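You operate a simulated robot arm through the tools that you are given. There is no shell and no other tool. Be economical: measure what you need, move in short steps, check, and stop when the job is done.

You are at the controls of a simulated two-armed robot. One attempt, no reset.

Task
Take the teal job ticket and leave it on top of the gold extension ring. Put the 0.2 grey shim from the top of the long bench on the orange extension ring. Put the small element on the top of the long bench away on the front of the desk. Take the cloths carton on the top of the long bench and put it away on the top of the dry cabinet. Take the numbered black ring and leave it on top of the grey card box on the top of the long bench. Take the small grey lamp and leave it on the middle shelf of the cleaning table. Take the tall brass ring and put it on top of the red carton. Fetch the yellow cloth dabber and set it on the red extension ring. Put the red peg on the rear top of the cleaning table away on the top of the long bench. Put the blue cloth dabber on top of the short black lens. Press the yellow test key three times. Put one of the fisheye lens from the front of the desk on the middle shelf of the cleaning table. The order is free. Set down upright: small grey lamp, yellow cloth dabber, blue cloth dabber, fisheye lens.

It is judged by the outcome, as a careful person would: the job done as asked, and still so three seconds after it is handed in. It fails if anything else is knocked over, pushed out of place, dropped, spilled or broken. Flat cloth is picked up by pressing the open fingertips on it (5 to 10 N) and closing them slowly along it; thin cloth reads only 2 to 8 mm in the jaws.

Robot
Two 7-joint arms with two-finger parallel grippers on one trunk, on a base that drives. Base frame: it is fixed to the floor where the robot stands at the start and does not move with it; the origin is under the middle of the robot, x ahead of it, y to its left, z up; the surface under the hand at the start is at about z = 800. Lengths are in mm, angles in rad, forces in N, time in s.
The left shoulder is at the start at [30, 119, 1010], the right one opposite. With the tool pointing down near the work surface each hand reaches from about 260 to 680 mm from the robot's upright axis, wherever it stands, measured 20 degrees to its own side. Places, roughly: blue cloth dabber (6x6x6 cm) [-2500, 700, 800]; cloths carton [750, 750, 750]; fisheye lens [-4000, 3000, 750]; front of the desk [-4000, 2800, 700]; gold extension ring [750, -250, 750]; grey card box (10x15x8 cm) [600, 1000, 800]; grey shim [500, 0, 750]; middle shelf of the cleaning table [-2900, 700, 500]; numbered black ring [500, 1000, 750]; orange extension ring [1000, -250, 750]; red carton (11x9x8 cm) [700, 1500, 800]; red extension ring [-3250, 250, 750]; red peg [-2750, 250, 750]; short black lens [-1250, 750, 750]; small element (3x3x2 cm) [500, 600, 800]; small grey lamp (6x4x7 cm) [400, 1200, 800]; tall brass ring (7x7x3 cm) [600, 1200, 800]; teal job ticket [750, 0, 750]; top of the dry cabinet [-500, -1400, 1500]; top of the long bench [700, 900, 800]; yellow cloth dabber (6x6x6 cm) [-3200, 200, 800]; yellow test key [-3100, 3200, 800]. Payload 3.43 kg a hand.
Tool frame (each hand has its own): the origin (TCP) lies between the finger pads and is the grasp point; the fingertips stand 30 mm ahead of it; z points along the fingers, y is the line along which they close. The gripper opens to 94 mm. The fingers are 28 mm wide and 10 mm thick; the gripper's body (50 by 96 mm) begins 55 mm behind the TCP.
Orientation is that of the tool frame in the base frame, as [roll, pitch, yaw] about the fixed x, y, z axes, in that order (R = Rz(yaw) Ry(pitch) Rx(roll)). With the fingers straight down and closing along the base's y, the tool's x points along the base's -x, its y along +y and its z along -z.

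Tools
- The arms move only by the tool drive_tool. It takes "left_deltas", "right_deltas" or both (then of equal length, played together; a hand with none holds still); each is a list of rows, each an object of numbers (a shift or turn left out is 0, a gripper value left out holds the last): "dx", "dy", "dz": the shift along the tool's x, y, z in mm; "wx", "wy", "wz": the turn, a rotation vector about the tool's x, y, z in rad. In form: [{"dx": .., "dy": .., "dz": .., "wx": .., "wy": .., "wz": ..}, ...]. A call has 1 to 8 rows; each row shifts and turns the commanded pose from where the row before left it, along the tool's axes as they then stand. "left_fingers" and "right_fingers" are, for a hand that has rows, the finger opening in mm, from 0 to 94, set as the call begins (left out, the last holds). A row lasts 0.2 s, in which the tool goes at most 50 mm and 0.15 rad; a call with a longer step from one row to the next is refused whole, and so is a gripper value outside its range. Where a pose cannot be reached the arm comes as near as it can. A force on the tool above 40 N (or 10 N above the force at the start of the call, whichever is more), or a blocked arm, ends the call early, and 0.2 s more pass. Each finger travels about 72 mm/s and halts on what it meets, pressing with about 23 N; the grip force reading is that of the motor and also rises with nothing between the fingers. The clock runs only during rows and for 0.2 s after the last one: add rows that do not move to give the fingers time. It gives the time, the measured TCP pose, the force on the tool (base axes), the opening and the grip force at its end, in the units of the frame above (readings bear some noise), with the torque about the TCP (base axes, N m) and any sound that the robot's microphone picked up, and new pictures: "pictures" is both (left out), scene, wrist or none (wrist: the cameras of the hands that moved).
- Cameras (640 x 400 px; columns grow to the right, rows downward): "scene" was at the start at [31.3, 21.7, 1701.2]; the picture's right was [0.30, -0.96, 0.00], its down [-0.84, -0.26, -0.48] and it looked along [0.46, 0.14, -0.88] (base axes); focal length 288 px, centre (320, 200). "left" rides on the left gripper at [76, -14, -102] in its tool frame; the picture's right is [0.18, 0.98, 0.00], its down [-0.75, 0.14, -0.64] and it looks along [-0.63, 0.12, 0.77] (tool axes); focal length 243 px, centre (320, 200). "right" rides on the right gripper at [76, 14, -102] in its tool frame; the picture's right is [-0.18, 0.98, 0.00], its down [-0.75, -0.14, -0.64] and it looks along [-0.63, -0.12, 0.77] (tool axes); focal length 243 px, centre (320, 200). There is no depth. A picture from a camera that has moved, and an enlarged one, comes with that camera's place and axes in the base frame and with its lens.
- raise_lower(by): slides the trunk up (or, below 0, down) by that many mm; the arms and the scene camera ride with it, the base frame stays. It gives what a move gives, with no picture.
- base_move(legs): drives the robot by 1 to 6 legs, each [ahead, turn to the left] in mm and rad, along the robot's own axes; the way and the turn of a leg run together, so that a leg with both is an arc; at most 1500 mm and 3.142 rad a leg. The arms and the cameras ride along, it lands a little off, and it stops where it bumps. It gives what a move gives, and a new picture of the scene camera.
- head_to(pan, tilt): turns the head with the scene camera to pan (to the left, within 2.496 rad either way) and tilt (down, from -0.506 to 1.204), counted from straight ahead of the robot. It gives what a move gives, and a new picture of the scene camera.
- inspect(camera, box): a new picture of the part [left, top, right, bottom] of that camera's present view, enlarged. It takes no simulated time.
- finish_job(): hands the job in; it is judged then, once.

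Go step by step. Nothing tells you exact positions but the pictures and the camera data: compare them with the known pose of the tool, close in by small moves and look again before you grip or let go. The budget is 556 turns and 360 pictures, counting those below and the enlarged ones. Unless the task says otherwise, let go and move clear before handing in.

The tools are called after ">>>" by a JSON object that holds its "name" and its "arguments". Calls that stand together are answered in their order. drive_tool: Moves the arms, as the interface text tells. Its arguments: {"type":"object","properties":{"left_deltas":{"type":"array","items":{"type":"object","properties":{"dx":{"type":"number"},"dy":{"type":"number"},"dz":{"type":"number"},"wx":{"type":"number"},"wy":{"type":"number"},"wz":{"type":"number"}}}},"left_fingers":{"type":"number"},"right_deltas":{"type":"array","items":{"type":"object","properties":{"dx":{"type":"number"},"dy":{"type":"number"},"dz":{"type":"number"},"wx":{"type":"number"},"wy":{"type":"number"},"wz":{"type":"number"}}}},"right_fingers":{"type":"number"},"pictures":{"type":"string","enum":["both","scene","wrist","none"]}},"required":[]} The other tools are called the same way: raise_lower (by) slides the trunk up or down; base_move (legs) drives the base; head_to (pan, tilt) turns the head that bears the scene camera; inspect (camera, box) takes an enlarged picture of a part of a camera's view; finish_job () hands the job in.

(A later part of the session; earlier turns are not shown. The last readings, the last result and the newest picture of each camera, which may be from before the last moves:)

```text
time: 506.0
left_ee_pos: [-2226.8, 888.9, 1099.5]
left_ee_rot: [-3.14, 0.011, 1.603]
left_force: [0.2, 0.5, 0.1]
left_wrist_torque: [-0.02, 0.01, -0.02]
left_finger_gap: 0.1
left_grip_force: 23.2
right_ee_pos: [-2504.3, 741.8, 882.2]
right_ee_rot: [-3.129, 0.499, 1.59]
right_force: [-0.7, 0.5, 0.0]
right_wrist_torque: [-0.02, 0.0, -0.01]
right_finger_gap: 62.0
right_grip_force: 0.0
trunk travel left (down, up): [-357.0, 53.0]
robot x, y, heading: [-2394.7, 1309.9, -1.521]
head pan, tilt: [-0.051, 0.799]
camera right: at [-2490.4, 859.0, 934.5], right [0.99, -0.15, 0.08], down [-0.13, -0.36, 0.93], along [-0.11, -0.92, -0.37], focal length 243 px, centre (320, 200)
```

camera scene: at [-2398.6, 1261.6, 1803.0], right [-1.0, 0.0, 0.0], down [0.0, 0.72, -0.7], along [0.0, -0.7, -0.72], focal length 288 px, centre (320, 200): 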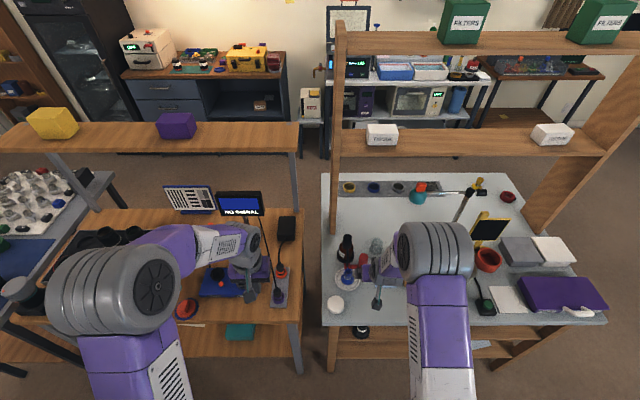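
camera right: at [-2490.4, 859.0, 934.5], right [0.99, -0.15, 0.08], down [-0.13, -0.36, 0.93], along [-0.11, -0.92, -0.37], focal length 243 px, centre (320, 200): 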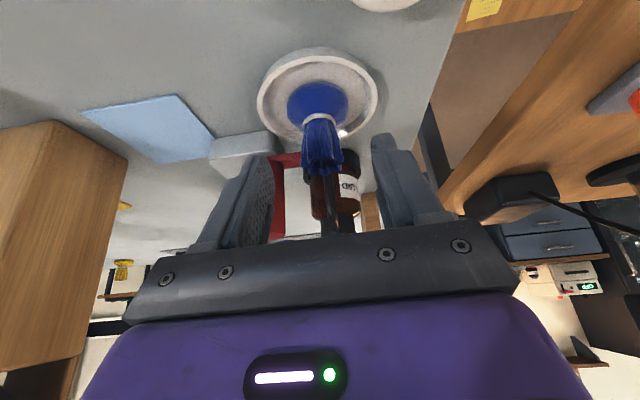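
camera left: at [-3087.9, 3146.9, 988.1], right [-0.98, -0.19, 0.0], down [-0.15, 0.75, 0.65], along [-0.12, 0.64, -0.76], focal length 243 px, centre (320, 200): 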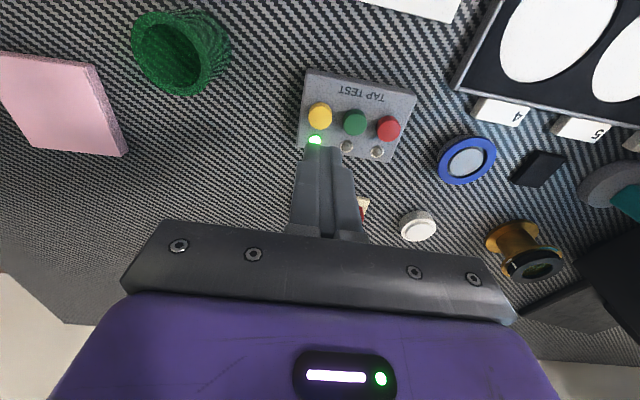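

>>> {"name": "drive_tool", "arguments": {"right_deltas": [{"dx": 2, "dy": 1, "dz": 25}, {"dx": 1, "dz": 23.5}, {}], "pictures": "wrist"}}

```text
time: 506.8
left_ee_pos: [-2227.6, 887.9, 1099.3]
left_ee_rot: [-3.14, 0.009, 1.603]
left_force: [0.0, 0.1, 0.2]
left_wrist_torque: [-0.02, 0.01, -0.01]
left_finger_gap: 0.1
left_grip_force: 22.7
right_ee_pos: [-2501.4, 722.6, 837.5]
right_ee_rot: [-3.128, 0.5, 1.59]
right_force: [-0.3, 0.7, 0.3]
right_wrist_torque: [0.0, 0.01, 0.01]
right_finger_gap: 62.2
right_grip_force: 0.1
trunk travel left (down, up): [-357.0, 53.0]
robot x, y, heading: [-2393.1, 1311.8, -1.52]
head pan, tilt: [-0.051, 0.799]
camera right: at [-2488.4, 838.7, 890.9], right [0.99, -0.15, 0.08], down [-0.13, -0.36, 0.93], along [-0.11, -0.92, -0.37], focal length 243 px, centre (320, 200)
```

right: 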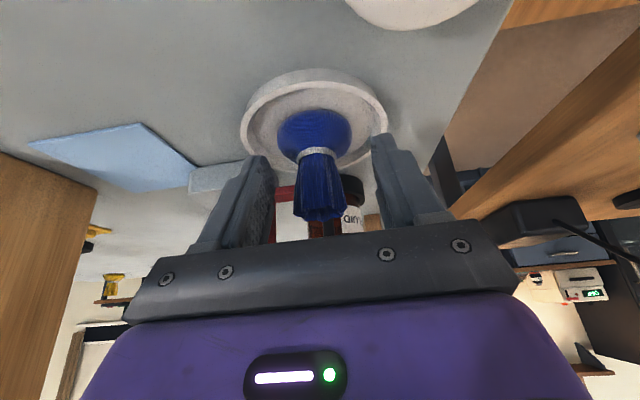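

>>> {"name": "drive_tool", "arguments": {"right_deltas": [{}, {}, {}], "right_fingers": 10, "pictures": "none"}}

>>> {"name": "drive_tool", "arguments": {"right_deltas": [{"dx": -14, "dz": -26}, {"dx": -20, "dz": -37}, {"dx": -20, "dz": -37}, {}], "pictures": "wrist"}}

```text
time: 507.6
left_ee_pos: [-2226.6, 887.4, 1099.3]
left_ee_rot: [-3.14, 0.009, 1.602]
left_force: [-0.7, -0.2, -0.9]
left_wrist_torque: [-0.03, 0.0, 0.0]
left_finger_gap: 0.1
left_grip_force: 23.1
right_ee_pos: [-2502.0, 723.2, 837.4]
right_ee_rot: [-3.127, 0.499, 1.59]
right_force: [-0.1, -0.2, -0.1]
right_wrist_torque: [0.02, -0.04, 0.05]
right_finger_gap: 28.9
right_grip_force: 23.1
trunk travel left (down, up): [-357.0, 53.0]
robot x, y, heading: [-2396.1, 1308.6, -1.522]
head pan, tilt: [-0.051, 0.799]
```

```text
time: 508.6
left_ee_pos: [-2227.0, 886.5, 1098.3]
left_ee_rot: [-3.139, 0.006, 1.604]
left_force: [0.1, -0.1, -0.5]
left_wrist_torque: [0.0, 0.0, 0.0]
left_finger_gap: 0.0
left_grip_force: 22.9
right_ee_pos: [-2499.3, 723.5, 950.1]
right_ee_rot: [-3.126, 0.5, 1.59]
right_force: [0.2, 0.1, -0.2]
right_wrist_torque: [0.02, 0.02, -0.02]
right_finger_gap: 29.2
right_grip_force: 23.0
trunk travel left (down, up): [-357.0, 53.0]
robot x, y, heading: [-2393.7, 1310.3, -1.523]
head pan, tilt: [-0.051, 0.799]
camera right: at [-2486.9, 839.4, 1004.0], right [0.99, -0.15, 0.08], down [-0.13, -0.36, 0.93], along [-0.11, -0.92, -0.37], focal length 243 px, centre (320, 200)
```

right: 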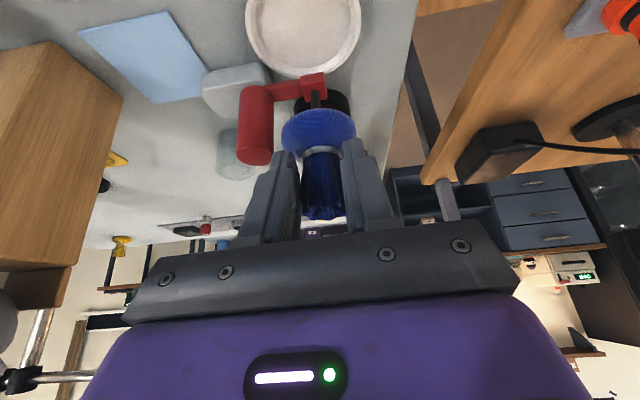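

Blue dabber held. Back off and drive to the short black lens near (−1250,750).

>>> {"name": "drive_tool", "arguments": {"right_deltas": [{"dx": -20, "dz": -37}, {"dx": -20, "dz": -37}, {}], "pictures": "none"}}

>>> {"name": "base_move", "arguments": {"legs": [[-280, 0], [0, 1.523], [1140, 0], [0, -1.571]]}}

```text
time: 509.4
left_ee_pos: [-2227.3, 887.4, 1098.7]
left_ee_rot: [-3.139, 0.006, 1.602]
left_force: [0.6, -0.8, -0.1]
left_wrist_torque: [0.0, 0.01, 0.01]
left_finger_gap: 0.0
left_grip_force: 23.0
right_ee_pos: [-2498.9, 725.0, 1035.2]
right_ee_rot: [-3.128, 0.498, 1.589]
right_force: [-0.7, -0.2, -0.9]
right_wrist_torque: [0.0, 0.0, 0.01]
right_finger_gap: 28.9
right_grip_force: 22.7
trunk travel left (down, up): [-357.0, 53.0]
robot x, y, heading: [-2392.7, 1313.3, -1.519]
head pan, tilt: [-0.051, 0.799]
```

```text
time: 524.4
left_ee_pos: [-1121.6, 1173.8, 1098.6]
left_ee_rot: [-3.14, 0.008, 1.543]
left_force: [0.2, 0.2, 0.1]
left_wrist_torque: [0.0, 0.0, 0.01]
left_finger_gap: 0.2
left_grip_force: 23.1
right_ee_pos: [-1401.4, 1024.8, 1033.5]
right_ee_rot: [-3.128, 0.499, 1.534]
right_force: [-0.8, 0.2, -0.2]
right_wrist_torque: [-0.02, -0.01, -0.04]
right_finger_gap: 28.8
right_grip_force: 23.4
trunk travel left (down, up): [-357.0, 53.0]
robot x, y, heading: [-1262.5, 1607.2, -1.579]
head pan, tilt: [-0.051, 0.799]
camera scene: at [-1271.9, 1556.0, 1802.9], right [-1.0, 0.06, 0.0], down [0.04, 0.72, -0.7], along [-0.04, -0.7, -0.72], focal length 288 px, centre (320, 200)
```

scene: 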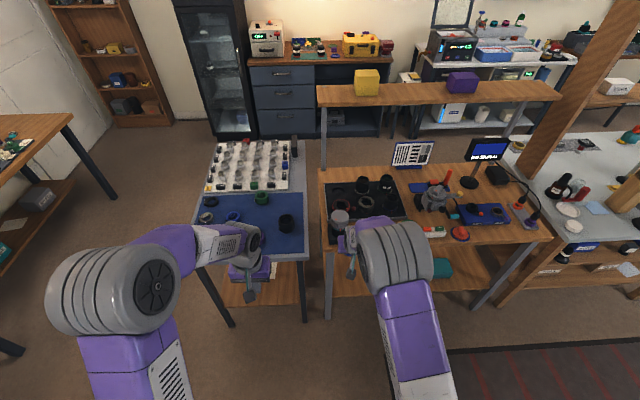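

>>> {"name": "inspect", "arguments": {"camera": "scene", "box": [190, 130, 350, 270]}}

>>> {"name": "inspect", "arguments": {"camera": "scene", "box": [310, 150, 480, 270]}}

```text
2.86 times, centred on (270, 200) of scene
camera zoom: at [-1271.9, 1556.0, 1802.9], right [-1.0, 0.06, 0.0], down [0.04, 0.72, -0.7], along [-0.04, -0.7, -0.72], focal length 822 px, centre (463, 200)
```

zoom: 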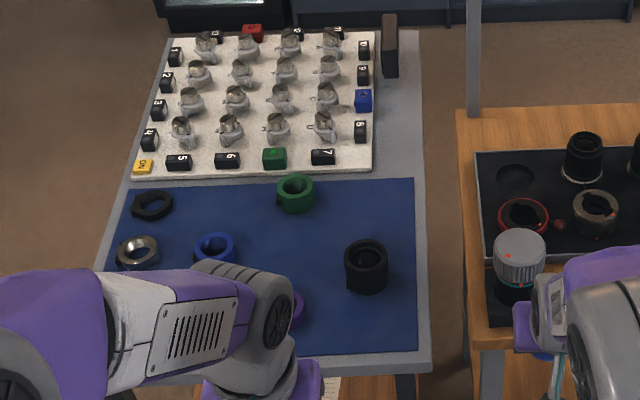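

```text
3.33 times, centred on (395, 210) of scene
camera zoom: at [-1271.9, 1556.0, 1802.9], right [-1.0, 0.06, 0.0], down [0.04, 0.72, -0.7], along [-0.04, -0.7, -0.72], focal length 959 px, centre (70, 167)
```

zoom: 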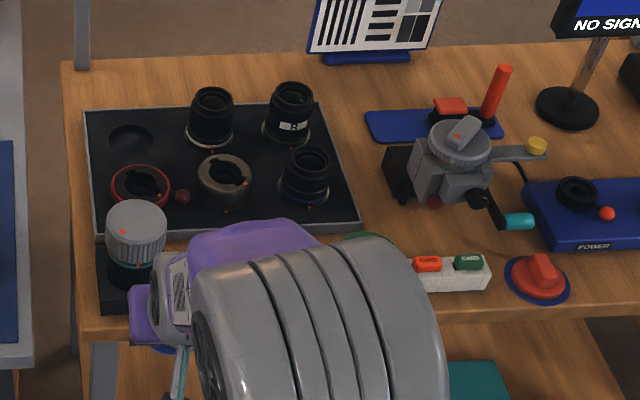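

The short black lens is the black cylinder on the blue mat at ≈(−1168,708). Position the base.

>>> {"name": "base_move", "arguments": {"legs": [[0, 0.525], [420, 0], [0, -0.517]]}}

>>> {"name": "head_to", "arguments": {"pan": -0.1, "tilt": 0.9}}

>>> {"name": "inspect", "arguments": {"camera": "scene", "box": [240, 100, 440, 280]}}

```text
time: 529.9
left_ee_pos: [-910.7, 798.7, 1099.9]
left_ee_rot: [-3.139, 0.01, 1.546]
left_force: [-1.0, 0.0, -0.9]
left_wrist_torque: [-0.03, 0.01, -0.01]
left_finger_gap: 0.0
left_grip_force: 23.0
right_ee_pos: [-1190.4, 650.5, 1034.3]
right_ee_rot: [-3.13, 0.499, 1.535]
right_force: [-0.9, 1.1, 0.0]
right_wrist_torque: [-0.02, 0.0, 0.05]
right_finger_gap: 29.0
right_grip_force: 23.2
trunk travel left (down, up): [-357.0, 53.0]
robot x, y, heading: [-1056.1, 1233.2, -1.58]
head pan, tilt: [-0.051, 0.799]
camera scene: at [-1061.2, 1181.6, 1802.9], right [-1.0, 0.06, 0.0], down [0.04, 0.72, -0.7], along [-0.04, -0.7, -0.72], focal length 288 px, centre (320, 200)
```

scene: 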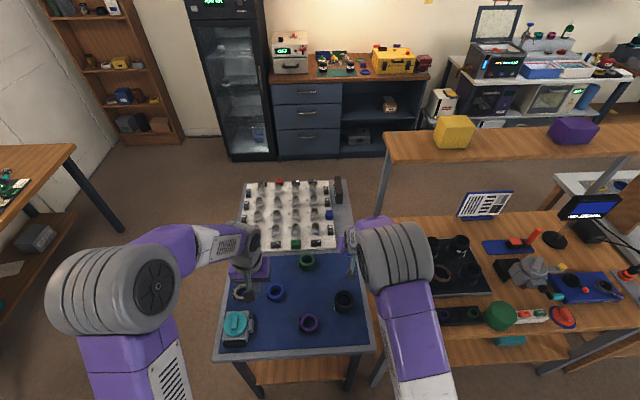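

```text
time: 530.6
left_ee_pos: [-910.6, 798.9, 1100.3]
left_ee_rot: [-3.138, 0.009, 1.545]
left_force: [-0.3, -0.2, -1.1]
left_wrist_torque: [-0.01, 0.03, -0.01]
left_finger_gap: 0.1
left_grip_force: 23.2
right_ee_pos: [-1190.8, 650.3, 1034.6]
right_ee_rot: [-3.13, 0.5, 1.535]
right_force: [-0.6, 0.4, 0.1]
right_wrist_torque: [-0.01, 0.02, 0.01]
right_finger_gap: 28.6
right_grip_force: 23.0
trunk travel left (down, up): [-357.0, 53.0]
robot x, y, heading: [-1057.2, 1230.9, -1.575]
head pan, tilt: [-0.099, 0.901]
camera scene: at [-1064.4, 1187.1, 1795.0], right [-0.99, 0.11, 0.0], down [0.08, 0.78, -0.62], along [-0.07, -0.62, -0.78], focal length 288 px, centre (320, 200)
```

scene: 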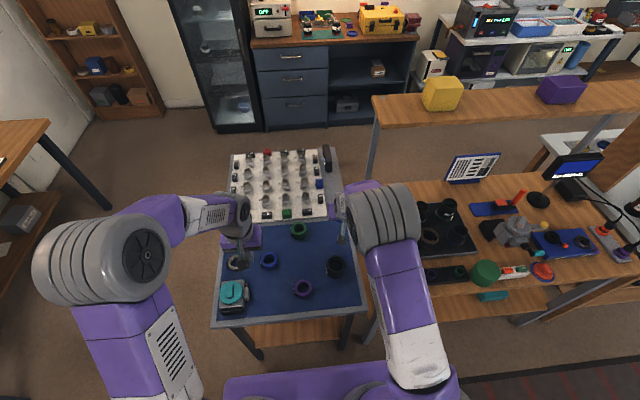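

```text
2.22 times, centred on (340, 190) of scene
camera zoom: at [-1064.4, 1187.1, 1795.0], right [-0.99, 0.11, 0.0], down [0.08, 0.78, -0.62], along [-0.07, -0.62, -0.78], focal length 639 px, centre (276, 222)
```

zoom: 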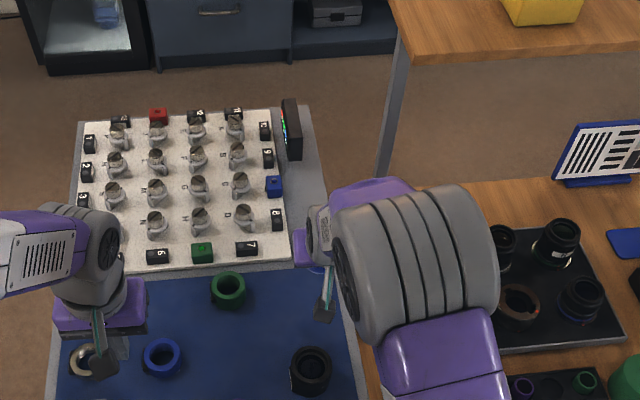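

>>> {"name": "drive_tool", "arguments": {"right_deltas": [{"dx": 33, "dy": 6, "dz": 10}, {"dx": 33, "dy": 6, "dz": 10}, {"dx": 32, "dy": 6, "dz": 11}, {}], "pictures": "wrist"}}

```text
time: 531.6
left_ee_pos: [-911.6, 798.5, 1098.6]
left_ee_rot: [-3.14, 0.009, 1.543]
left_force: [-0.6, -1.2, 0.1]
left_wrist_torque: [0.01, 0.02, 0.0]
left_finger_gap: 0.0
left_grip_force: 23.2
right_ee_pos: [-1169.5, 721.4, 960.2]
right_ee_rot: [-3.128, 0.497, 1.535]
right_force: [-0.2, -0.6, -0.3]
right_wrist_torque: [-0.01, 0.01, -0.02]
right_finger_gap: 28.7
right_grip_force: 22.9
trunk travel left (down, up): [-357.0, 53.0]
robot x, y, heading: [-1053.6, 1228.1, -1.579]
head pan, tilt: [-0.099, 0.901]
camera right: at [-1150.6, 836.2, 1013.2], right [0.98, -0.2, 0.08], down [-0.15, -0.35, 0.93], along [-0.16, -0.92, -0.37], focal length 243 px, centre (320, 200)
```

right: 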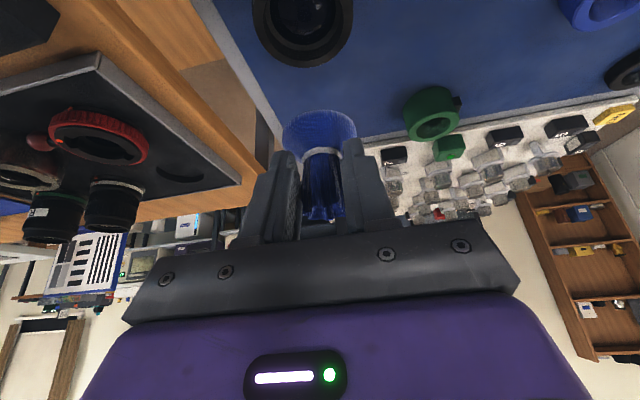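

>>> {"name": "inspect", "arguments": {"camera": "right", "box": [220, 0, 420, 180]}}

```text
2.22 times, centred on (320, 90) of right
camera zoom: at [-1150.6, 836.2, 1013.2], right [0.98, -0.2, 0.08], down [-0.15, -0.35, 0.93], along [-0.16, -0.92, -0.37], focal length 539 px, centre (320, 444)
```

zoom: 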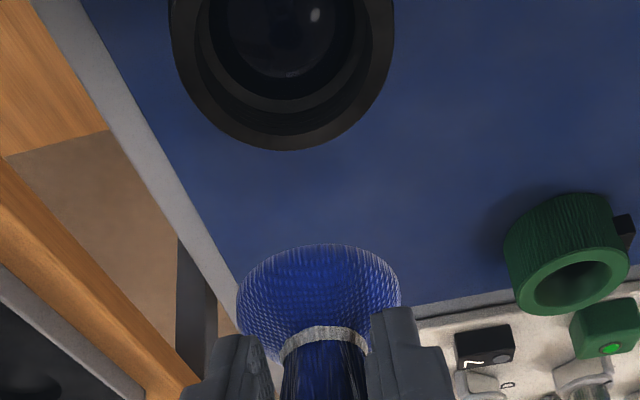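

>>> {"name": "drive_tool", "arguments": {"right_deltas": [{"dx": -5.6, "dy": -2.8, "dz": 3.1}, {"dx": 19, "dz": 35}, {"dx": 12, "dz": 22}, {}], "pictures": "none"}}

>>> {"name": "inspect", "arguments": {"camera": "right", "box": [220, 0, 420, 180]}}

```text
time: 532.6
left_ee_pos: [-911.2, 800.1, 1099.2]
left_ee_rot: [-3.14, 0.01, 1.544]
left_force: [-0.1, 0.5, -0.1]
left_wrist_torque: [0.01, -0.03, -0.05]
left_finger_gap: 0.0
left_grip_force: 23.3
right_ee_pos: [-1171.8, 712.4, 895.4]
right_ee_rot: [-3.129, 0.506, 1.533]
right_force: [-2.7, -0.6, 15.6]
right_wrist_torque: [-0.19, -0.1, -0.03]
right_finger_gap: 29.1
right_grip_force: 23.4
trunk travel left (down, up): [-357.0, 53.0]
robot x, y, heading: [-1056.9, 1230.2, -1.58]
head pan, tilt: [-0.099, 0.901]
```

```text
2.22 times, centred on (320, 90) of right
camera zoom: at [-1153.2, 827.5, 948.2], right [0.98, -0.2, 0.08], down [-0.15, -0.34, 0.93], along [-0.16, -0.92, -0.36], focal length 539 px, centre (320, 444)
```

zoom: 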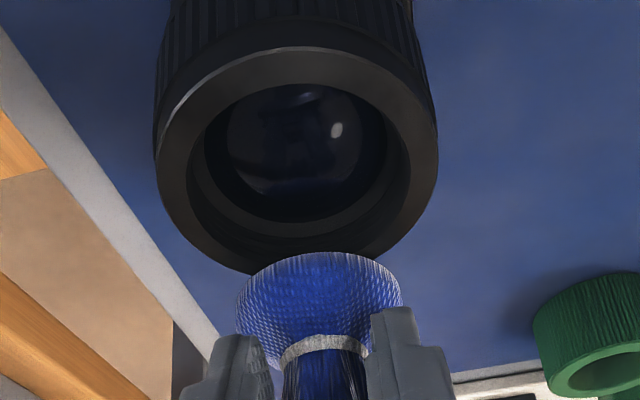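

Contact on the far rim – the lens is taller than estimated (top ≈840) and ~18 mm nearer. Lift and correct.

>>> {"name": "drive_tool", "arguments": {"right_deltas": [{"dx": -14, "dz": -26}, {"dx": -10, "dz": -18}, {"dx": 15.8, "dz": -8.6}, {}], "pictures": "none"}}

>>> {"name": "inspect", "arguments": {"camera": "right", "box": [220, 0, 420, 180]}}

>>> {"name": "inspect", "arguments": {"camera": "scene", "box": [290, 200, 390, 290]}}

```text
time: 533.6
left_ee_pos: [-910.9, 799.7, 1099.4]
left_ee_rot: [-3.139, 0.01, 1.546]
left_force: [0.1, 0.5, 0.1]
left_wrist_torque: [0.01, 0.02, -0.03]
left_finger_gap: 0.1
left_grip_force: 22.9
right_ee_pos: [-1173.4, 731.7, 943.6]
right_ee_rot: [-3.128, 0.498, 1.532]
right_force: [0.2, 0.0, 0.0]
right_wrist_torque: [0.03, -0.03, 0.02]
right_finger_gap: 28.6
right_grip_force: 23.1
trunk travel left (down, up): [-357.0, 53.0]
robot x, y, heading: [-1055.6, 1230.1, -1.578]
head pan, tilt: [-0.099, 0.901]
```

```text
2.22 times, centred on (320, 90) of right
camera zoom: at [-1153.9, 846.3, 996.8], right [0.98, -0.2, 0.08], down [-0.15, -0.35, 0.93], along [-0.16, -0.91, -0.37], focal length 539 px, centre (320, 444)
```

zoom: 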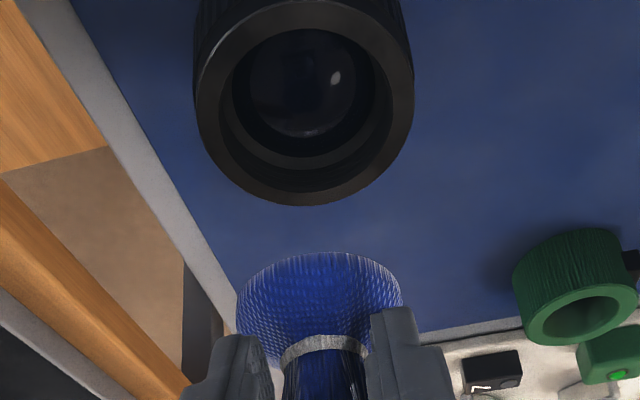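

```text
4.44 times, centred on (340, 245) of scene
camera zoom: at [-1064.3, 1187.0, 1795.0], right [-0.99, 0.11, 0.0], down [0.08, 0.78, -0.62], along [-0.07, -0.62, -0.78], focal length 1278 px, centre (231, 0)
```

zoom: 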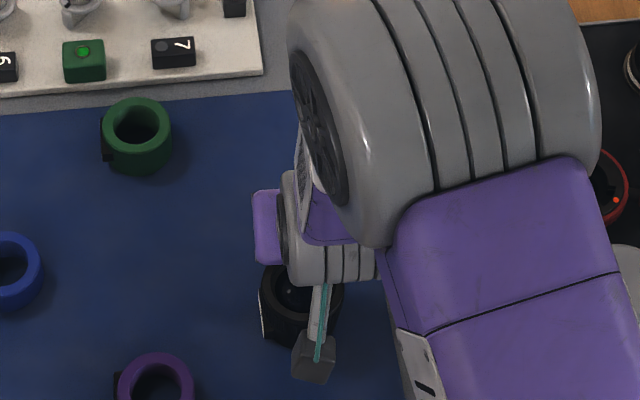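

Lens top centre now triangulated: (−1169,733), z≈838. Re-centre and descend.

>>> {"name": "drive_tool", "arguments": {"right_deltas": [{"dx": 1.8, "dy": 4, "dz": -1}, {"dx": 12, "dz": 22}, {"dx": 8.5, "dz": 15.5}, {}], "pictures": "none"}}

>>> {"name": "inspect", "arguments": {"camera": "right", "box": [220, 0, 420, 180]}}

```text
time: 534.6
left_ee_pos: [-910.1, 799.3, 1098.6]
left_ee_rot: [-3.139, 0.01, 1.545]
left_force: [0.3, -0.3, -0.2]
left_wrist_torque: [0.01, 0.0, 0.0]
left_finger_gap: 0.0
left_grip_force: 22.8
right_ee_pos: [-1170.3, 734.8, 902.1]
right_ee_rot: [-3.127, 0.498, 1.535]
right_force: [-0.1, 0.3, -0.1]
right_wrist_torque: [0.0, 0.02, 0.01]
right_finger_gap: 28.8
right_grip_force: 23.2
trunk travel left (down, up): [-357.0, 53.0]
robot x, y, heading: [-1058.2, 1229.8, -1.578]
head pan, tilt: [-0.099, 0.901]
```

```text
2.22 times, centred on (320, 90) of right
camera zoom: at [-1150.6, 849.2, 955.8], right [0.98, -0.2, 0.08], down [-0.15, -0.35, 0.93], along [-0.16, -0.92, -0.37], focal length 539 px, centre (320, 444)
```

zoom: 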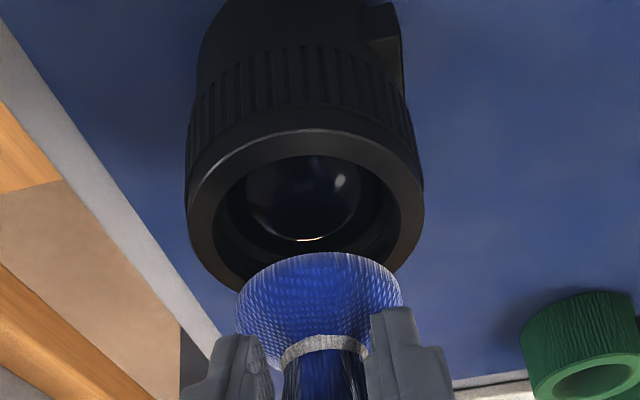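

Ball is centred above the lens opening. Lowering slowly.

>>> {"name": "drive_tool", "arguments": {"right_deltas": [{"dx": 3, "dz": 6}, {"dx": 1.5, "dz": 3.5}, {"dx": 1.4, "dz": 2.6}, {}], "pictures": "none"}}

>>> {"name": "drive_tool", "arguments": {"right_deltas": [{"dx": 1.4, "dz": 2.6}, {"dx": 1.4, "dz": 2.6}, {}], "pictures": "none"}}

>>> {"name": "inspect", "arguments": {"camera": "right", "box": [220, 0, 420, 180]}}

```text
time: 535.6
left_ee_pos: [-911.0, 799.6, 1100.1]
left_ee_rot: [-3.14, 0.01, 1.545]
left_force: [0.8, 1.1, 0.1]
left_wrist_torque: [0.01, 0.02, 0.0]
left_finger_gap: 0.2
left_grip_force: 22.9
right_ee_pos: [-1170.3, 734.5, 890.4]
right_ee_rot: [-3.129, 0.506, 1.534]
right_force: [-2.2, 1.8, 24.3]
right_wrist_torque: [-0.58, -0.08, -0.06]
right_finger_gap: 28.8
right_grip_force: 23.3
trunk travel left (down, up): [-357.0, 53.0]
robot x, y, heading: [-1056.4, 1229.6, -1.577]
head pan, tilt: [-0.099, 0.901]
```

```text
time: 536.0
left_ee_pos: [-911.0, 799.3, 1100.1]
left_ee_rot: [-3.141, 0.012, 1.544]
left_force: [-0.5, -0.3, -0.3]
left_wrist_torque: [-0.01, 0.03, 0.04]
left_finger_gap: 0.0
left_grip_force: 23.7
right_ee_pos: [-1169.5, 731.5, 889.5]
right_ee_rot: [-3.129, 0.511, 1.531]
right_force: [-0.2, 9.3, 23.7]
right_wrist_torque: [0.22, -0.15, 0.02]
right_finger_gap: 28.7
right_grip_force: 22.6
trunk travel left (down, up): [-357.0, 53.0]
robot x, y, heading: [-1058.4, 1232.1, -1.579]
head pan, tilt: [-0.099, 0.901]
stopped in row 2 (right hand): the force on the tool passed its limit at 43 N (the readings are from after the stop); the commanded pose is now the measured one
```

```text
2.22 times, centred on (320, 90) of right
camera zoom: at [-1150.0, 847.0, 942.5], right [0.98, -0.2, 0.08], down [-0.15, -0.34, 0.93], along [-0.16, -0.92, -0.36], focal length 539 px, centre (320, 444)
```

zoom: 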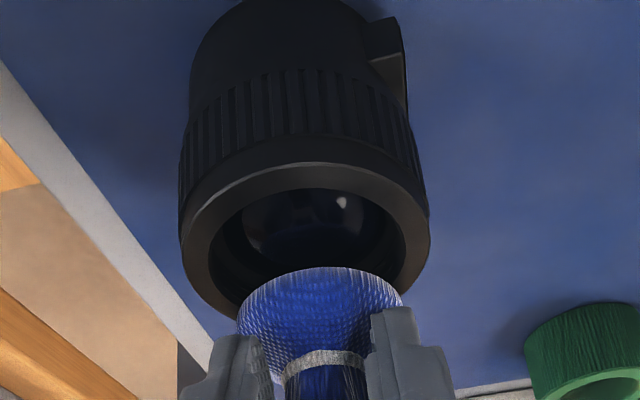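

The dabber's axis is ~10 mm beyond the TCP, so it touched the far rim. Lift, move 10 mm back toward me, lower again.

>>> {"name": "drive_tool", "arguments": {"right_deltas": [{"dx": -6.5, "dz": -12}, {"dx": 9.2, "dz": -5}, {}], "pictures": "none"}}

>>> {"name": "inspect", "arguments": {"camera": "right", "box": [220, 0, 420, 180]}}

```text
time: 536.8
left_ee_pos: [-911.2, 798.6, 1098.5]
left_ee_rot: [-3.139, 0.009, 1.545]
left_force: [0.2, 0.1, -0.7]
left_wrist_torque: [0.01, 0.0, 0.01]
left_finger_gap: 0.0
left_grip_force: 22.9
right_ee_pos: [-1169.1, 742.9, 902.2]
right_ee_rot: [-3.13, 0.507, 1.533]
right_force: [0.3, 0.1, -0.4]
right_wrist_torque: [0.0, 0.01, 0.0]
right_finger_gap: 28.8
right_grip_force: 23.1
trunk travel left (down, up): [-357.0, 53.0]
robot x, y, heading: [-1056.6, 1231.0, -1.581]
head pan, tilt: [-0.099, 0.901]
```

```text
2.22 times, centred on (320, 90) of right
camera zoom: at [-1149.5, 857.9, 954.2], right [0.98, -0.2, 0.08], down [-0.15, -0.34, 0.93], along [-0.16, -0.92, -0.36], focal length 539 px, centre (320, 444)
```

zoom: 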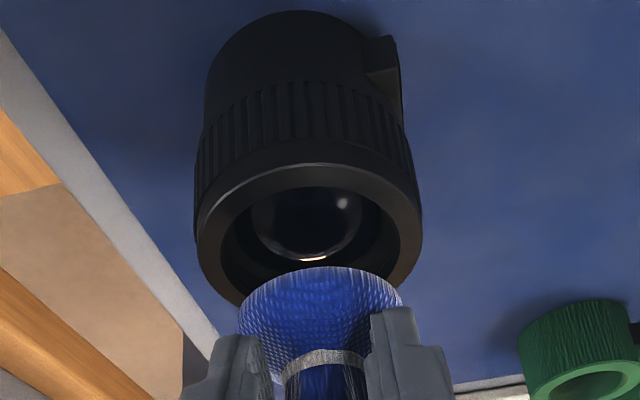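

>>> {"name": "drive_tool", "arguments": {"right_deltas": [{"dx": 0.5, "dz": 1}, {"dx": 3, "dz": 6}, {"dx": 1.9, "dz": 3.5}, {}], "pictures": "none"}}

>>> {"name": "drive_tool", "arguments": {"right_deltas": [{"dx": 1.4, "dz": 2.6}, {"dx": 1.4, "dz": 2.6}, {}], "pictures": "none"}}

>>> {"name": "inspect", "arguments": {"camera": "right", "box": [220, 0, 420, 180]}}

```text
time: 537.8
left_ee_pos: [-911.4, 800.2, 1099.5]
left_ee_rot: [-3.141, 0.008, 1.545]
left_force: [-0.7, -0.5, 0.3]
left_wrist_torque: [0.01, 0.0, 0.03]
left_finger_gap: 0.0
left_grip_force: 22.8
right_ee_pos: [-1170.5, 742.5, 890.7]
right_ee_rot: [-3.129, 0.509, 1.532]
right_force: [0.4, 2.7, 9.6]
right_wrist_torque: [-0.14, -0.18, 0.03]
right_finger_gap: 28.7
right_grip_force: 22.9
trunk travel left (down, up): [-357.0, 53.0]
robot x, y, heading: [-1052.8, 1230.3, -1.576]
head pan, tilt: [-0.099, 0.901]
```

```text
time: 538.4
left_ee_pos: [-911.0, 799.1, 1100.9]
left_ee_rot: [-3.14, 0.01, 1.545]
left_force: [0.2, 0.6, -0.3]
left_wrist_torque: [0.0, 0.04, 0.04]
left_finger_gap: 0.2
left_grip_force: 23.8
right_ee_pos: [-1170.6, 739.6, 890.0]
right_ee_rot: [-3.132, 0.519, 1.531]
right_force: [-0.9, 8.6, 24.6]
right_wrist_torque: [0.1, -0.19, 0.04]
right_finger_gap: 28.8
right_grip_force: 22.8
trunk travel left (down, up): [-357.0, 53.0]
robot x, y, heading: [-1054.4, 1232.4, -1.579]
head pan, tilt: [-0.099, 0.901]
stopped in row 2 (right hand): the force on the tool passed its limit at 44 N (the readings are from after the stop); the commanded pose is now the measured one
```

```text
2.22 times, centred on (320, 90) of right
camera zoom: at [-1150.1, 855.4, 941.1], right [0.98, -0.2, 0.08], down [-0.15, -0.33, 0.93], along [-0.16, -0.92, -0.35], focal length 539 px, centre (320, 444)
```

zoom: 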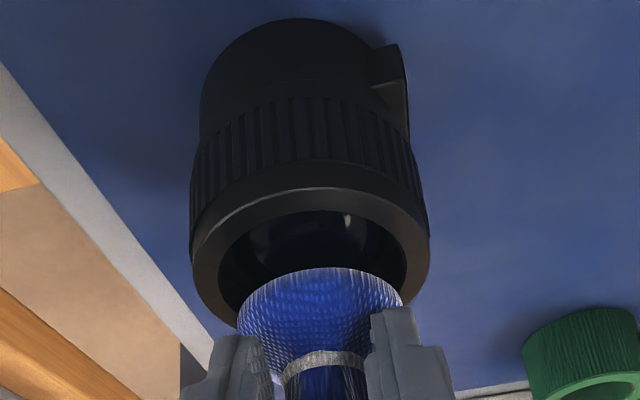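

The dabber rests on the lens's top face, centred within ~2 mm. Relieve pressure and check.

>>> {"name": "drive_tool", "arguments": {"right_deltas": [{"dx": 0.3, "dz": -3, "wy": 0.015}, {}, {}], "pictures": "none"}}

```text
time: 539.2
left_ee_pos: [-911.3, 800.3, 1098.9]
left_ee_rot: [-3.138, 0.008, 1.545]
left_force: [-0.3, 0.5, 0.1]
left_wrist_torque: [-0.01, 0.03, 0.0]
left_finger_gap: 0.0
left_grip_force: 22.6
right_ee_pos: [-1168.9, 742.3, 890.6]
right_ee_rot: [-3.131, 0.5, 1.534]
right_force: [1.1, -1.9, 9.4]
right_wrist_torque: [-0.43, -0.19, -0.02]
right_finger_gap: 29.1
right_grip_force: 22.5
trunk travel left (down, up): [-357.0, 53.0]
robot x, y, heading: [-1052.0, 1231.4, -1.573]
head pan, tilt: [-0.099, 0.901]
```

>>> {"name": "drive_tool", "arguments": {"right_deltas": [{}, {}], "right_fingers": 44, "pictures": "wrist"}}

```text
time: 539.8
left_ee_pos: [-911.2, 798.3, 1099.8]
left_ee_rot: [-3.139, 0.011, 1.546]
left_force: [-0.4, -0.6, -0.1]
left_wrist_torque: [0.0, -0.02, 0.01]
left_finger_gap: 0.1
left_grip_force: 23.3
right_ee_pos: [-1170.1, 743.9, 890.3]
right_ee_rot: [-3.13, 0.498, 1.533]
right_force: [0.4, 0.1, 1.0]
right_wrist_torque: [0.01, 0.0, -0.02]
right_finger_gap: 43.9
right_grip_force: 0.1
trunk travel left (down, up): [-357.0, 53.0]
robot x, y, heading: [-1056.0, 1232.7, -1.577]
head pan, tilt: [-0.099, 0.901]
camera right: at [-1150.3, 857.1, 943.7], right [0.98, -0.21, 0.08], down [-0.15, -0.35, 0.93], along [-0.16, -0.91, -0.37], focal length 243 px, centre (320, 200)
```

right: 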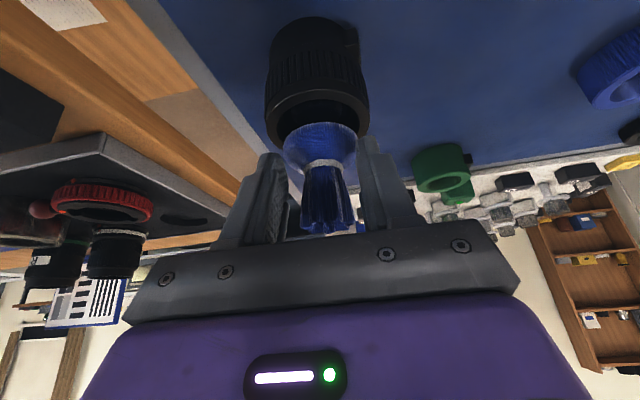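

>>> {"name": "drive_tool", "arguments": {"right_deltas": [{}, {"dz": -25}, {"dz": -40}, {"dz": -40}, {"dz": -30}, {}], "right_fingers": 56, "pictures": "wrist"}}

>>> {"name": "inspect", "arguments": {"camera": "right", "box": [230, 0, 410, 160]}}

```text
time: 541.2
left_ee_pos: [-911.3, 797.1, 1097.7]
left_ee_rot: [-3.139, 0.007, 1.547]
left_force: [-1.0, 0.2, -0.6]
left_wrist_torque: [-0.03, 0.01, 0.0]
left_finger_gap: 0.0
left_grip_force: 23.1
right_ee_pos: [-1165.0, 805.4, 1009.7]
right_ee_rot: [-3.13, 0.499, 1.53]
right_force: [0.0, 1.0, -0.1]
right_wrist_torque: [0.04, 0.0, 0.03]
right_finger_gap: 56.2
right_grip_force: 0.1
trunk travel left (down, up): [-357.0, 53.0]
robot x, y, heading: [-1056.9, 1230.6, -1.576]
head pan, tilt: [-0.099, 0.901]
camera right: at [-1145.2, 919.7, 1063.3], right [0.98, -0.21, 0.08], down [-0.15, -0.35, 0.93], along [-0.16, -0.91, -0.37], focal length 243 px, centre (320, 200)
```

right: 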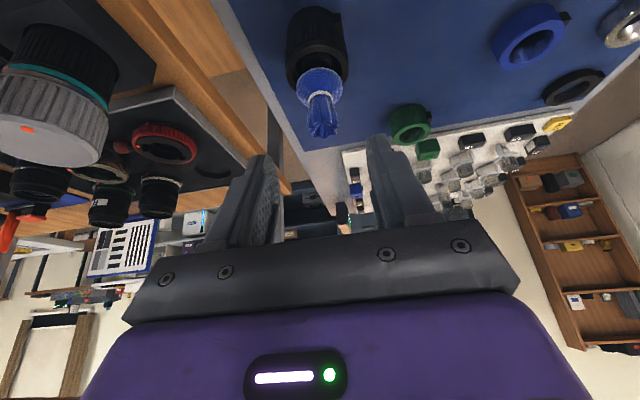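

```text
2.50 times, centred on (320, 80) of right
camera zoom: at [-1145.2, 919.7, 1063.3], right [0.98, -0.21, 0.08], down [-0.15, -0.35, 0.93], along [-0.16, -0.91, -0.37], focal length 606 px, centre (320, 500)
```

zoom: 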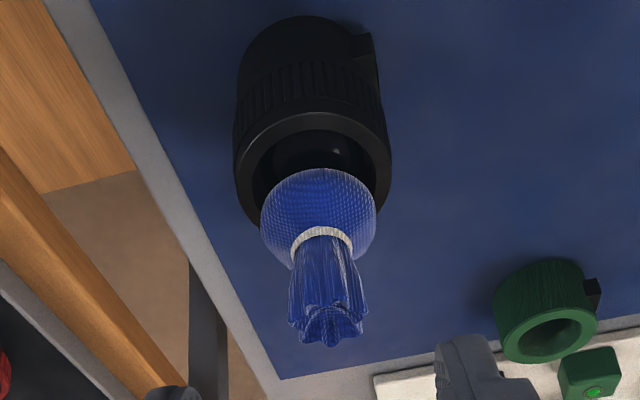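

>>> {"name": "drive_tool", "arguments": {"right_deltas": [{"dz": -40}, {"dz": -30, "wy": 0.125}, {"wy": 0.125}, {"wy": 0.125}, {"wy": 0.124}, {}], "pictures": "none"}}

>>> {"name": "base_move", "arguments": {"legs": [[-150, 0]]}}

>>> {"name": "inspect", "arguments": {"camera": "scene", "box": [270, 150, 400, 250]}}

```text
time: 542.6
left_ee_pos: [-911.2, 799.5, 1098.8]
left_ee_rot: [-3.141, 0.009, 1.545]
left_force: [-1.1, 0.0, 0.1]
left_wrist_torque: [-0.01, -0.01, 0.0]
left_finger_gap: 0.1
left_grip_force: 22.7
right_ee_pos: [-1164.4, 839.3, 1070.4]
right_ee_rot: [-3.132, 0.0, 1.525]
right_force: [-0.1, 0.5, -0.2]
right_wrist_torque: [0.0, 0.0, 0.01]
right_finger_gap: 56.0
right_grip_force: 0.0
trunk travel left (down, up): [-357.0, 53.0]
robot x, y, heading: [-1053.4, 1230.1, -1.571]
head pan, tilt: [-0.099, 0.901]
```

```text
time: 544.0
left_ee_pos: [-908.7, 947.1, 1098.9]
left_ee_rot: [-3.14, 0.009, 1.542]
left_force: [0.3, -0.5, 0.8]
left_wrist_torque: [0.01, 0.02, 0.03]
left_finger_gap: 0.0
left_grip_force: 22.4
right_ee_pos: [-1163.1, 988.3, 1070.6]
right_ee_rot: [-3.13, -0.001, 1.526]
right_force: [0.2, 0.5, 0.3]
right_wrist_torque: [0.0, -0.03, 0.0]
right_finger_gap: 55.9
right_grip_force: 0.1
trunk travel left (down, up): [-357.0, 53.0]
robot x, y, heading: [-1051.0, 1379.3, -1.579]
head pan, tilt: [-0.099, 0.901]
camera scene: at [-1063.3, 1335.8, 1795.0], right [-0.99, 0.11, 0.0], down [0.08, 0.78, -0.62], along [-0.07, -0.62, -0.78], focal length 288 px, centre (320, 200)
```

scene: 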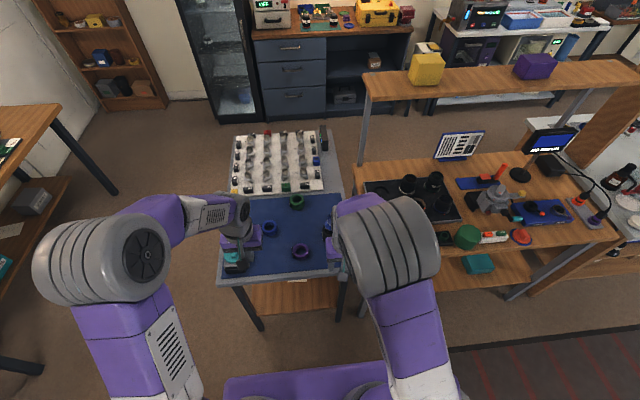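

```text
4.00 times, centred on (335, 200) of scene
camera zoom: at [-1063.3, 1335.8, 1795.0], right [-0.99, 0.11, 0.0], down [0.08, 0.78, -0.62], along [-0.07, -0.62, -0.78], focal length 1151 px, centre (260, 200)
```

zoom: 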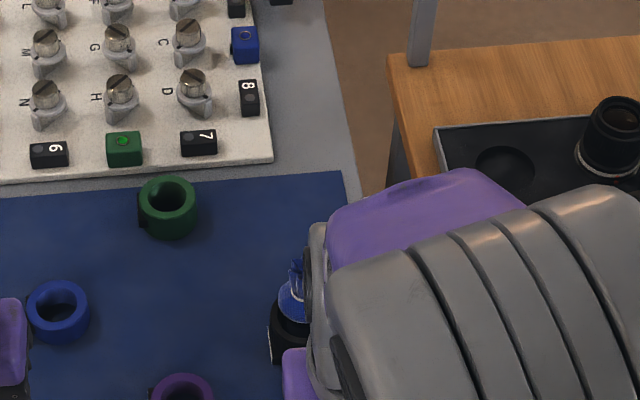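

Dabber stands on the lens. Now drive around to the rear aisle of the cleaning table.

>>> {"name": "base_move", "arguments": {"legs": [[0, 1.579], [750, 0], [0, -1.571], [1400, 0], [420, 0], [0, -1.571]]}}

>>> {"name": "base_move", "arguments": {"legs": [[1400, 0]]}}

```text
time: 568.2
left_ee_pos: [-714.4, -604.3, 1098.8]
left_ee_rot: [-3.141, 0.01, 0.016]
left_force: [0.9, -0.4, 0.4]
left_wrist_torque: [-0.04, 0.02, -0.01]
left_finger_gap: 0.1
left_grip_force: 22.9
right_ee_pos: [-683.9, -349.8, 1069.5]
right_ee_rot: [-3.131, 0.0, -0.003]
right_force: [-0.4, 0.4, -0.2]
right_wrist_torque: [0.01, -0.03, -0.01]
right_finger_gap: 55.9
right_grip_force: 0.1
trunk travel left (down, up): [-357.0, 53.0]
robot x, y, heading: [-295.1, -441.4, -3.107]
head pan, tilt: [-0.099, 0.901]
camera scene: at [-336.7, -433.7, 1795.0], right [0.06, 1.0, 0.0], down [0.78, -0.05, -0.62], along [-0.62, 0.04, -0.78], focal length 288 px, centre (320, 200)
```

scene: 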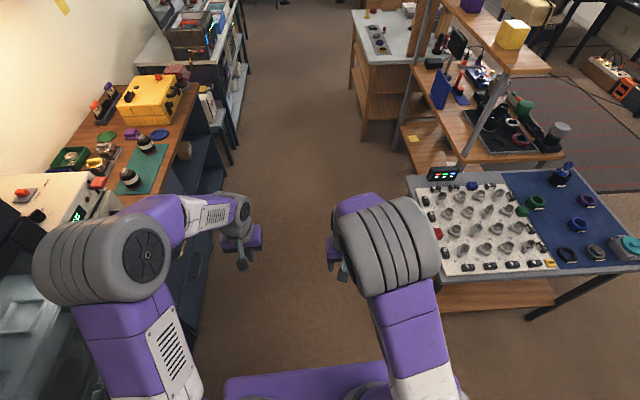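

```text
time: 575.3
left_ee_pos: [-2135.8, -657.3, 1099.6]
left_ee_rot: [-3.14, 0.01, 0.021]
left_force: [-0.1, -0.5, -0.5]
left_wrist_torque: [-0.01, -0.01, 0.0]
left_finger_gap: 0.0
left_grip_force: 23.2
right_ee_pos: [-2106.4, -402.7, 1069.5]
right_ee_rot: [-3.13, 0.001, -0.001]
right_force: [0.2, 0.1, -0.9]
right_wrist_torque: [0.0, -0.02, -0.03]
right_finger_gap: 55.7
right_grip_force: 0.0
trunk travel left (down, up): [-357.0, 53.0]
robot x, y, heading: [-1715.9, -492.7, -3.106]
head pan, tilt: [-0.099, 0.901]
camera scene: at [-1757.8, -485.9, 1795.0], right [0.06, 1.0, 0.0], down [0.78, -0.05, -0.62], along [-0.62, 0.04, -0.78], focal length 288 px, centre (320, 200)
```

scene: 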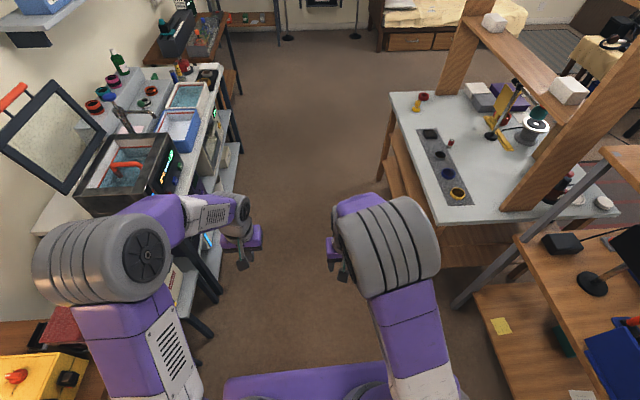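

>>> {"name": "base_move", "arguments": {"legs": [[1330, -0.07], [0, -1.536]]}}

>>> {"name": "head_to", "arguments": {"pan": 0.1, "tilt": 0.95}}

```text
time: 585.7
left_ee_pos: [-3187.2, -70.8, 1099.3]
left_ee_rot: [-3.14, 0.009, -1.592]
left_force: [0.9, 0.4, 0.8]
left_wrist_torque: [0.03, 0.01, 0.05]
left_finger_gap: 0.0
left_grip_force: 22.5
right_ee_pos: [-2934.9, -111.7, 1071.6]
right_ee_rot: [-3.131, -0.002, -1.61]
right_force: [0.2, 0.0, -0.8]
right_wrist_torque: [-0.01, 0.0, -0.01]
right_finger_gap: 55.9
right_grip_force: 0.1
trunk travel left (down, up): [-357.0, 53.0]
robot x, y, heading: [-3042.2, -502.7, 1.57]
head pan, tilt: [-0.099, 0.901]
camera scene: at [-3035.1, -454.4, 1795.0], right [0.99, -0.1, 0.0], down [-0.08, -0.78, -0.62], along [0.06, 0.62, -0.78], focal length 288 px, centre (320, 200)
```

scene: 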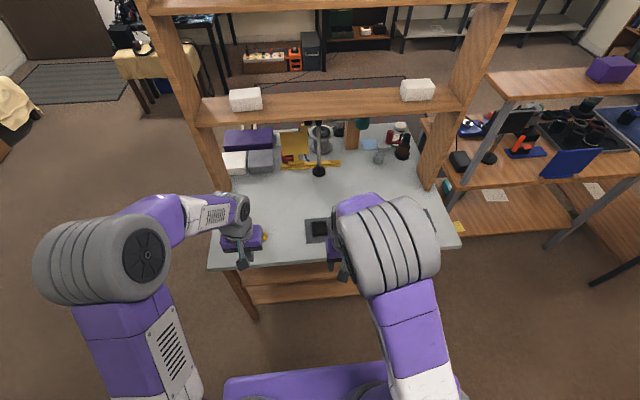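

```text
time: 586.4
left_ee_pos: [-3188.4, -72.5, 1100.1]
left_ee_rot: [-3.139, 0.008, -1.592]
left_force: [0.6, 0.8, 0.4]
left_wrist_torque: [-0.01, 0.01, -0.02]
left_finger_gap: 0.0
left_grip_force: 23.1
right_ee_pos: [-2934.7, -110.5, 1069.9]
right_ee_rot: [-3.131, 0.001, -1.611]
right_force: [-0.6, 0.1, 0.0]
right_wrist_torque: [0.0, 0.0, -0.01]
right_finger_gap: 56.1
right_grip_force: 0.1
trunk travel left (down, up): [-357.0, 53.0]
robot x, y, heading: [-3038.8, -500.9, 1.567]
head pan, tilt: [0.099, 0.949]
camera scene: at [-3049.9, -457.1, 1791.4], right [1.0, 0.1, 0.0], down [0.08, -0.81, -0.58], along [-0.06, 0.58, -0.81], focal length 288 px, centre (320, 200)
```

scene: 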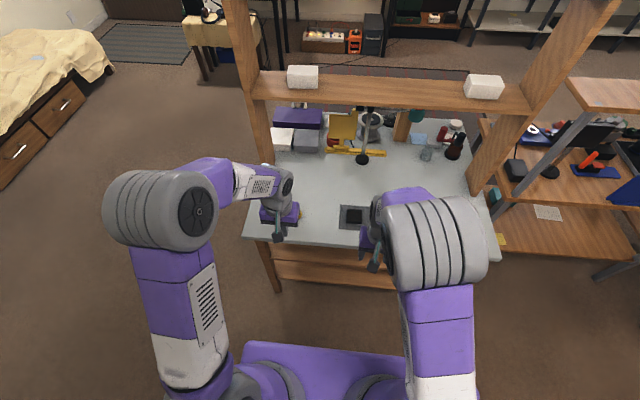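

>>> {"name": "base_move", "arguments": {"legs": [[220, 0]]}}

>>> {"name": "raise_lower", "arguments": {"by": -80}}

>>> {"name": "drive_tool", "arguments": {"left_deltas": [{"dx": 20}, {}], "left_fingers": 80, "pictures": "wrist"}}

```text
time: 588.1
left_ee_pos: [-3188.3, 148.6, 1098.7]
left_ee_rot: [-3.139, 0.008, -1.591]
left_force: [0.0, 0.2, 0.7]
left_wrist_torque: [0.02, -0.03, 0.03]
left_finger_gap: 0.0
left_grip_force: 23.4
right_ee_pos: [-2935.3, 107.5, 1069.2]
right_ee_rot: [-3.13, -0.001, -1.611]
right_force: [-0.9, 0.4, 0.2]
right_wrist_torque: [-0.03, -0.05, 0.0]
right_finger_gap: 56.1
right_grip_force: 0.1
trunk travel left (down, up): [-357.0, 53.0]
robot x, y, heading: [-3038.5, -278.8, 1.566]
head pan, tilt: [0.099, 0.949]
camera scene: at [-3049.4, -237.2, 1791.4], right [1.0, 0.1, 0.0], down [0.08, -0.81, -0.58], along [-0.06, 0.58, -0.81], focal length 288 px, centre (320, 200)
```

scene: 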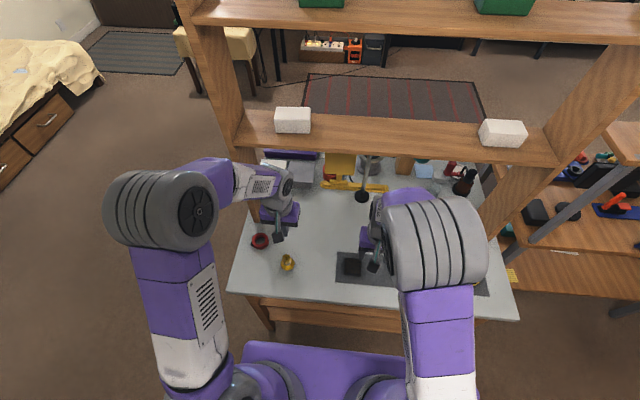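

```text
time: 589.3
left_ee_pos: [-3187.4, 148.4, 1020.3]
left_ee_rot: [-3.14, 0.009, -1.589]
left_force: [0.3, 0.1, -0.3]
left_wrist_torque: [-0.02, -0.05, 0.0]
left_finger_gap: 0.0
left_grip_force: 22.9
right_ee_pos: [-2934.0, 109.0, 990.7]
right_ee_rot: [-3.132, 0.001, -1.61]
right_force: [0.3, 0.6, 0.2]
right_wrist_torque: [-0.03, -0.02, -0.01]
right_finger_gap: 55.7
right_grip_force: 0.0
trunk travel left (down, up): [-277.0, 133.0]
robot x, y, heading: [-3041.8, -282.7, 1.569]
head pan, tilt: [0.099, 0.949]
```

```text
time: 589.9
left_ee_pos: [-3188.1, 126.3, 1019.6]
left_ee_rot: [-3.14, 0.009, -1.592]
left_force: [0.6, -0.9, 0.2]
left_wrist_torque: [-0.01, 0.02, 0.02]
left_finger_gap: 80.1
left_grip_force: 1.1
right_ee_pos: [-2935.3, 109.5, 989.9]
right_ee_rot: [-3.13, 0.0, -1.612]
right_force: [-0.4, 0.5, -0.5]
right_wrist_torque: [-0.01, -0.05, 0.05]
right_finger_gap: 55.8
right_grip_force: 0.1
trunk travel left (down, up): [-277.0, 133.0]
robot x, y, heading: [-3040.3, -280.1, 1.568]
head pan, tilt: [0.099, 0.949]
camera left: at [-3175.5, 49.8, 1120.0], right [-0.99, -0.16, 0.0], down [-0.13, 0.75, 0.65], along [-0.1, 0.64, -0.76], focal length 243 px, centre (320, 200)
```

left: 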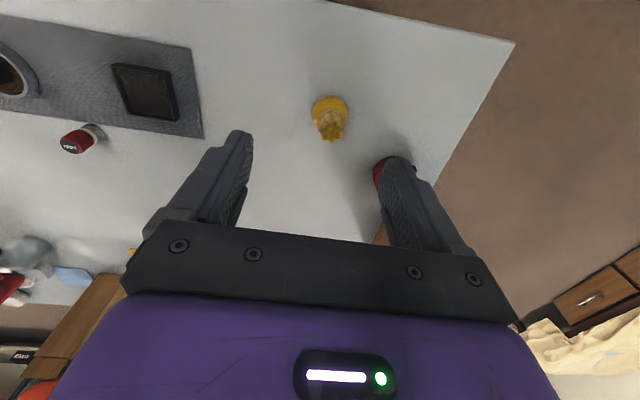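

>>> {"name": "drive_tool", "arguments": {"left_deltas": [{"dx": -31, "dy": 17, "dz": 20}, {"dz": 45}, {"dz": 45}, {}], "left_fingers": 66, "pictures": "wrist"}}

```text
time: 590.9
left_ee_pos: [-3203.8, 159.4, 908.2]
left_ee_rot: [-3.141, 0.01, -1.592]
left_force: [-0.2, 0.7, 0.2]
left_wrist_torque: [0.02, 0.05, -0.01]
left_finger_gap: 65.9
left_grip_force: 0.0
right_ee_pos: [-2934.8, 107.7, 991.1]
right_ee_rot: [-3.131, -0.001, -1.613]
right_force: [-0.5, 0.4, -0.4]
right_wrist_torque: [0.02, -0.02, 0.0]
right_finger_gap: 56.0
right_grip_force: 0.1
trunk travel left (down, up): [-277.0, 133.0]
robot x, y, heading: [-3040.5, -282.6, 1.569]
head pan, tilt: [0.099, 0.949]
camera left: at [-3191.7, 82.7, 1009.1], right [-0.99, -0.16, 0.0], down [-0.13, 0.75, 0.65], along [-0.1, 0.64, -0.76], focal length 243 px, centre (320, 200)
```

left: 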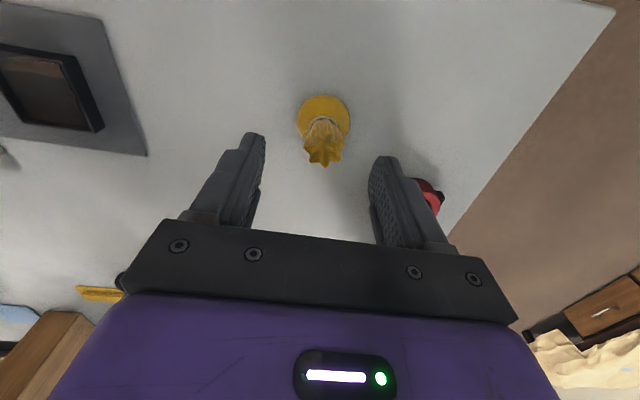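

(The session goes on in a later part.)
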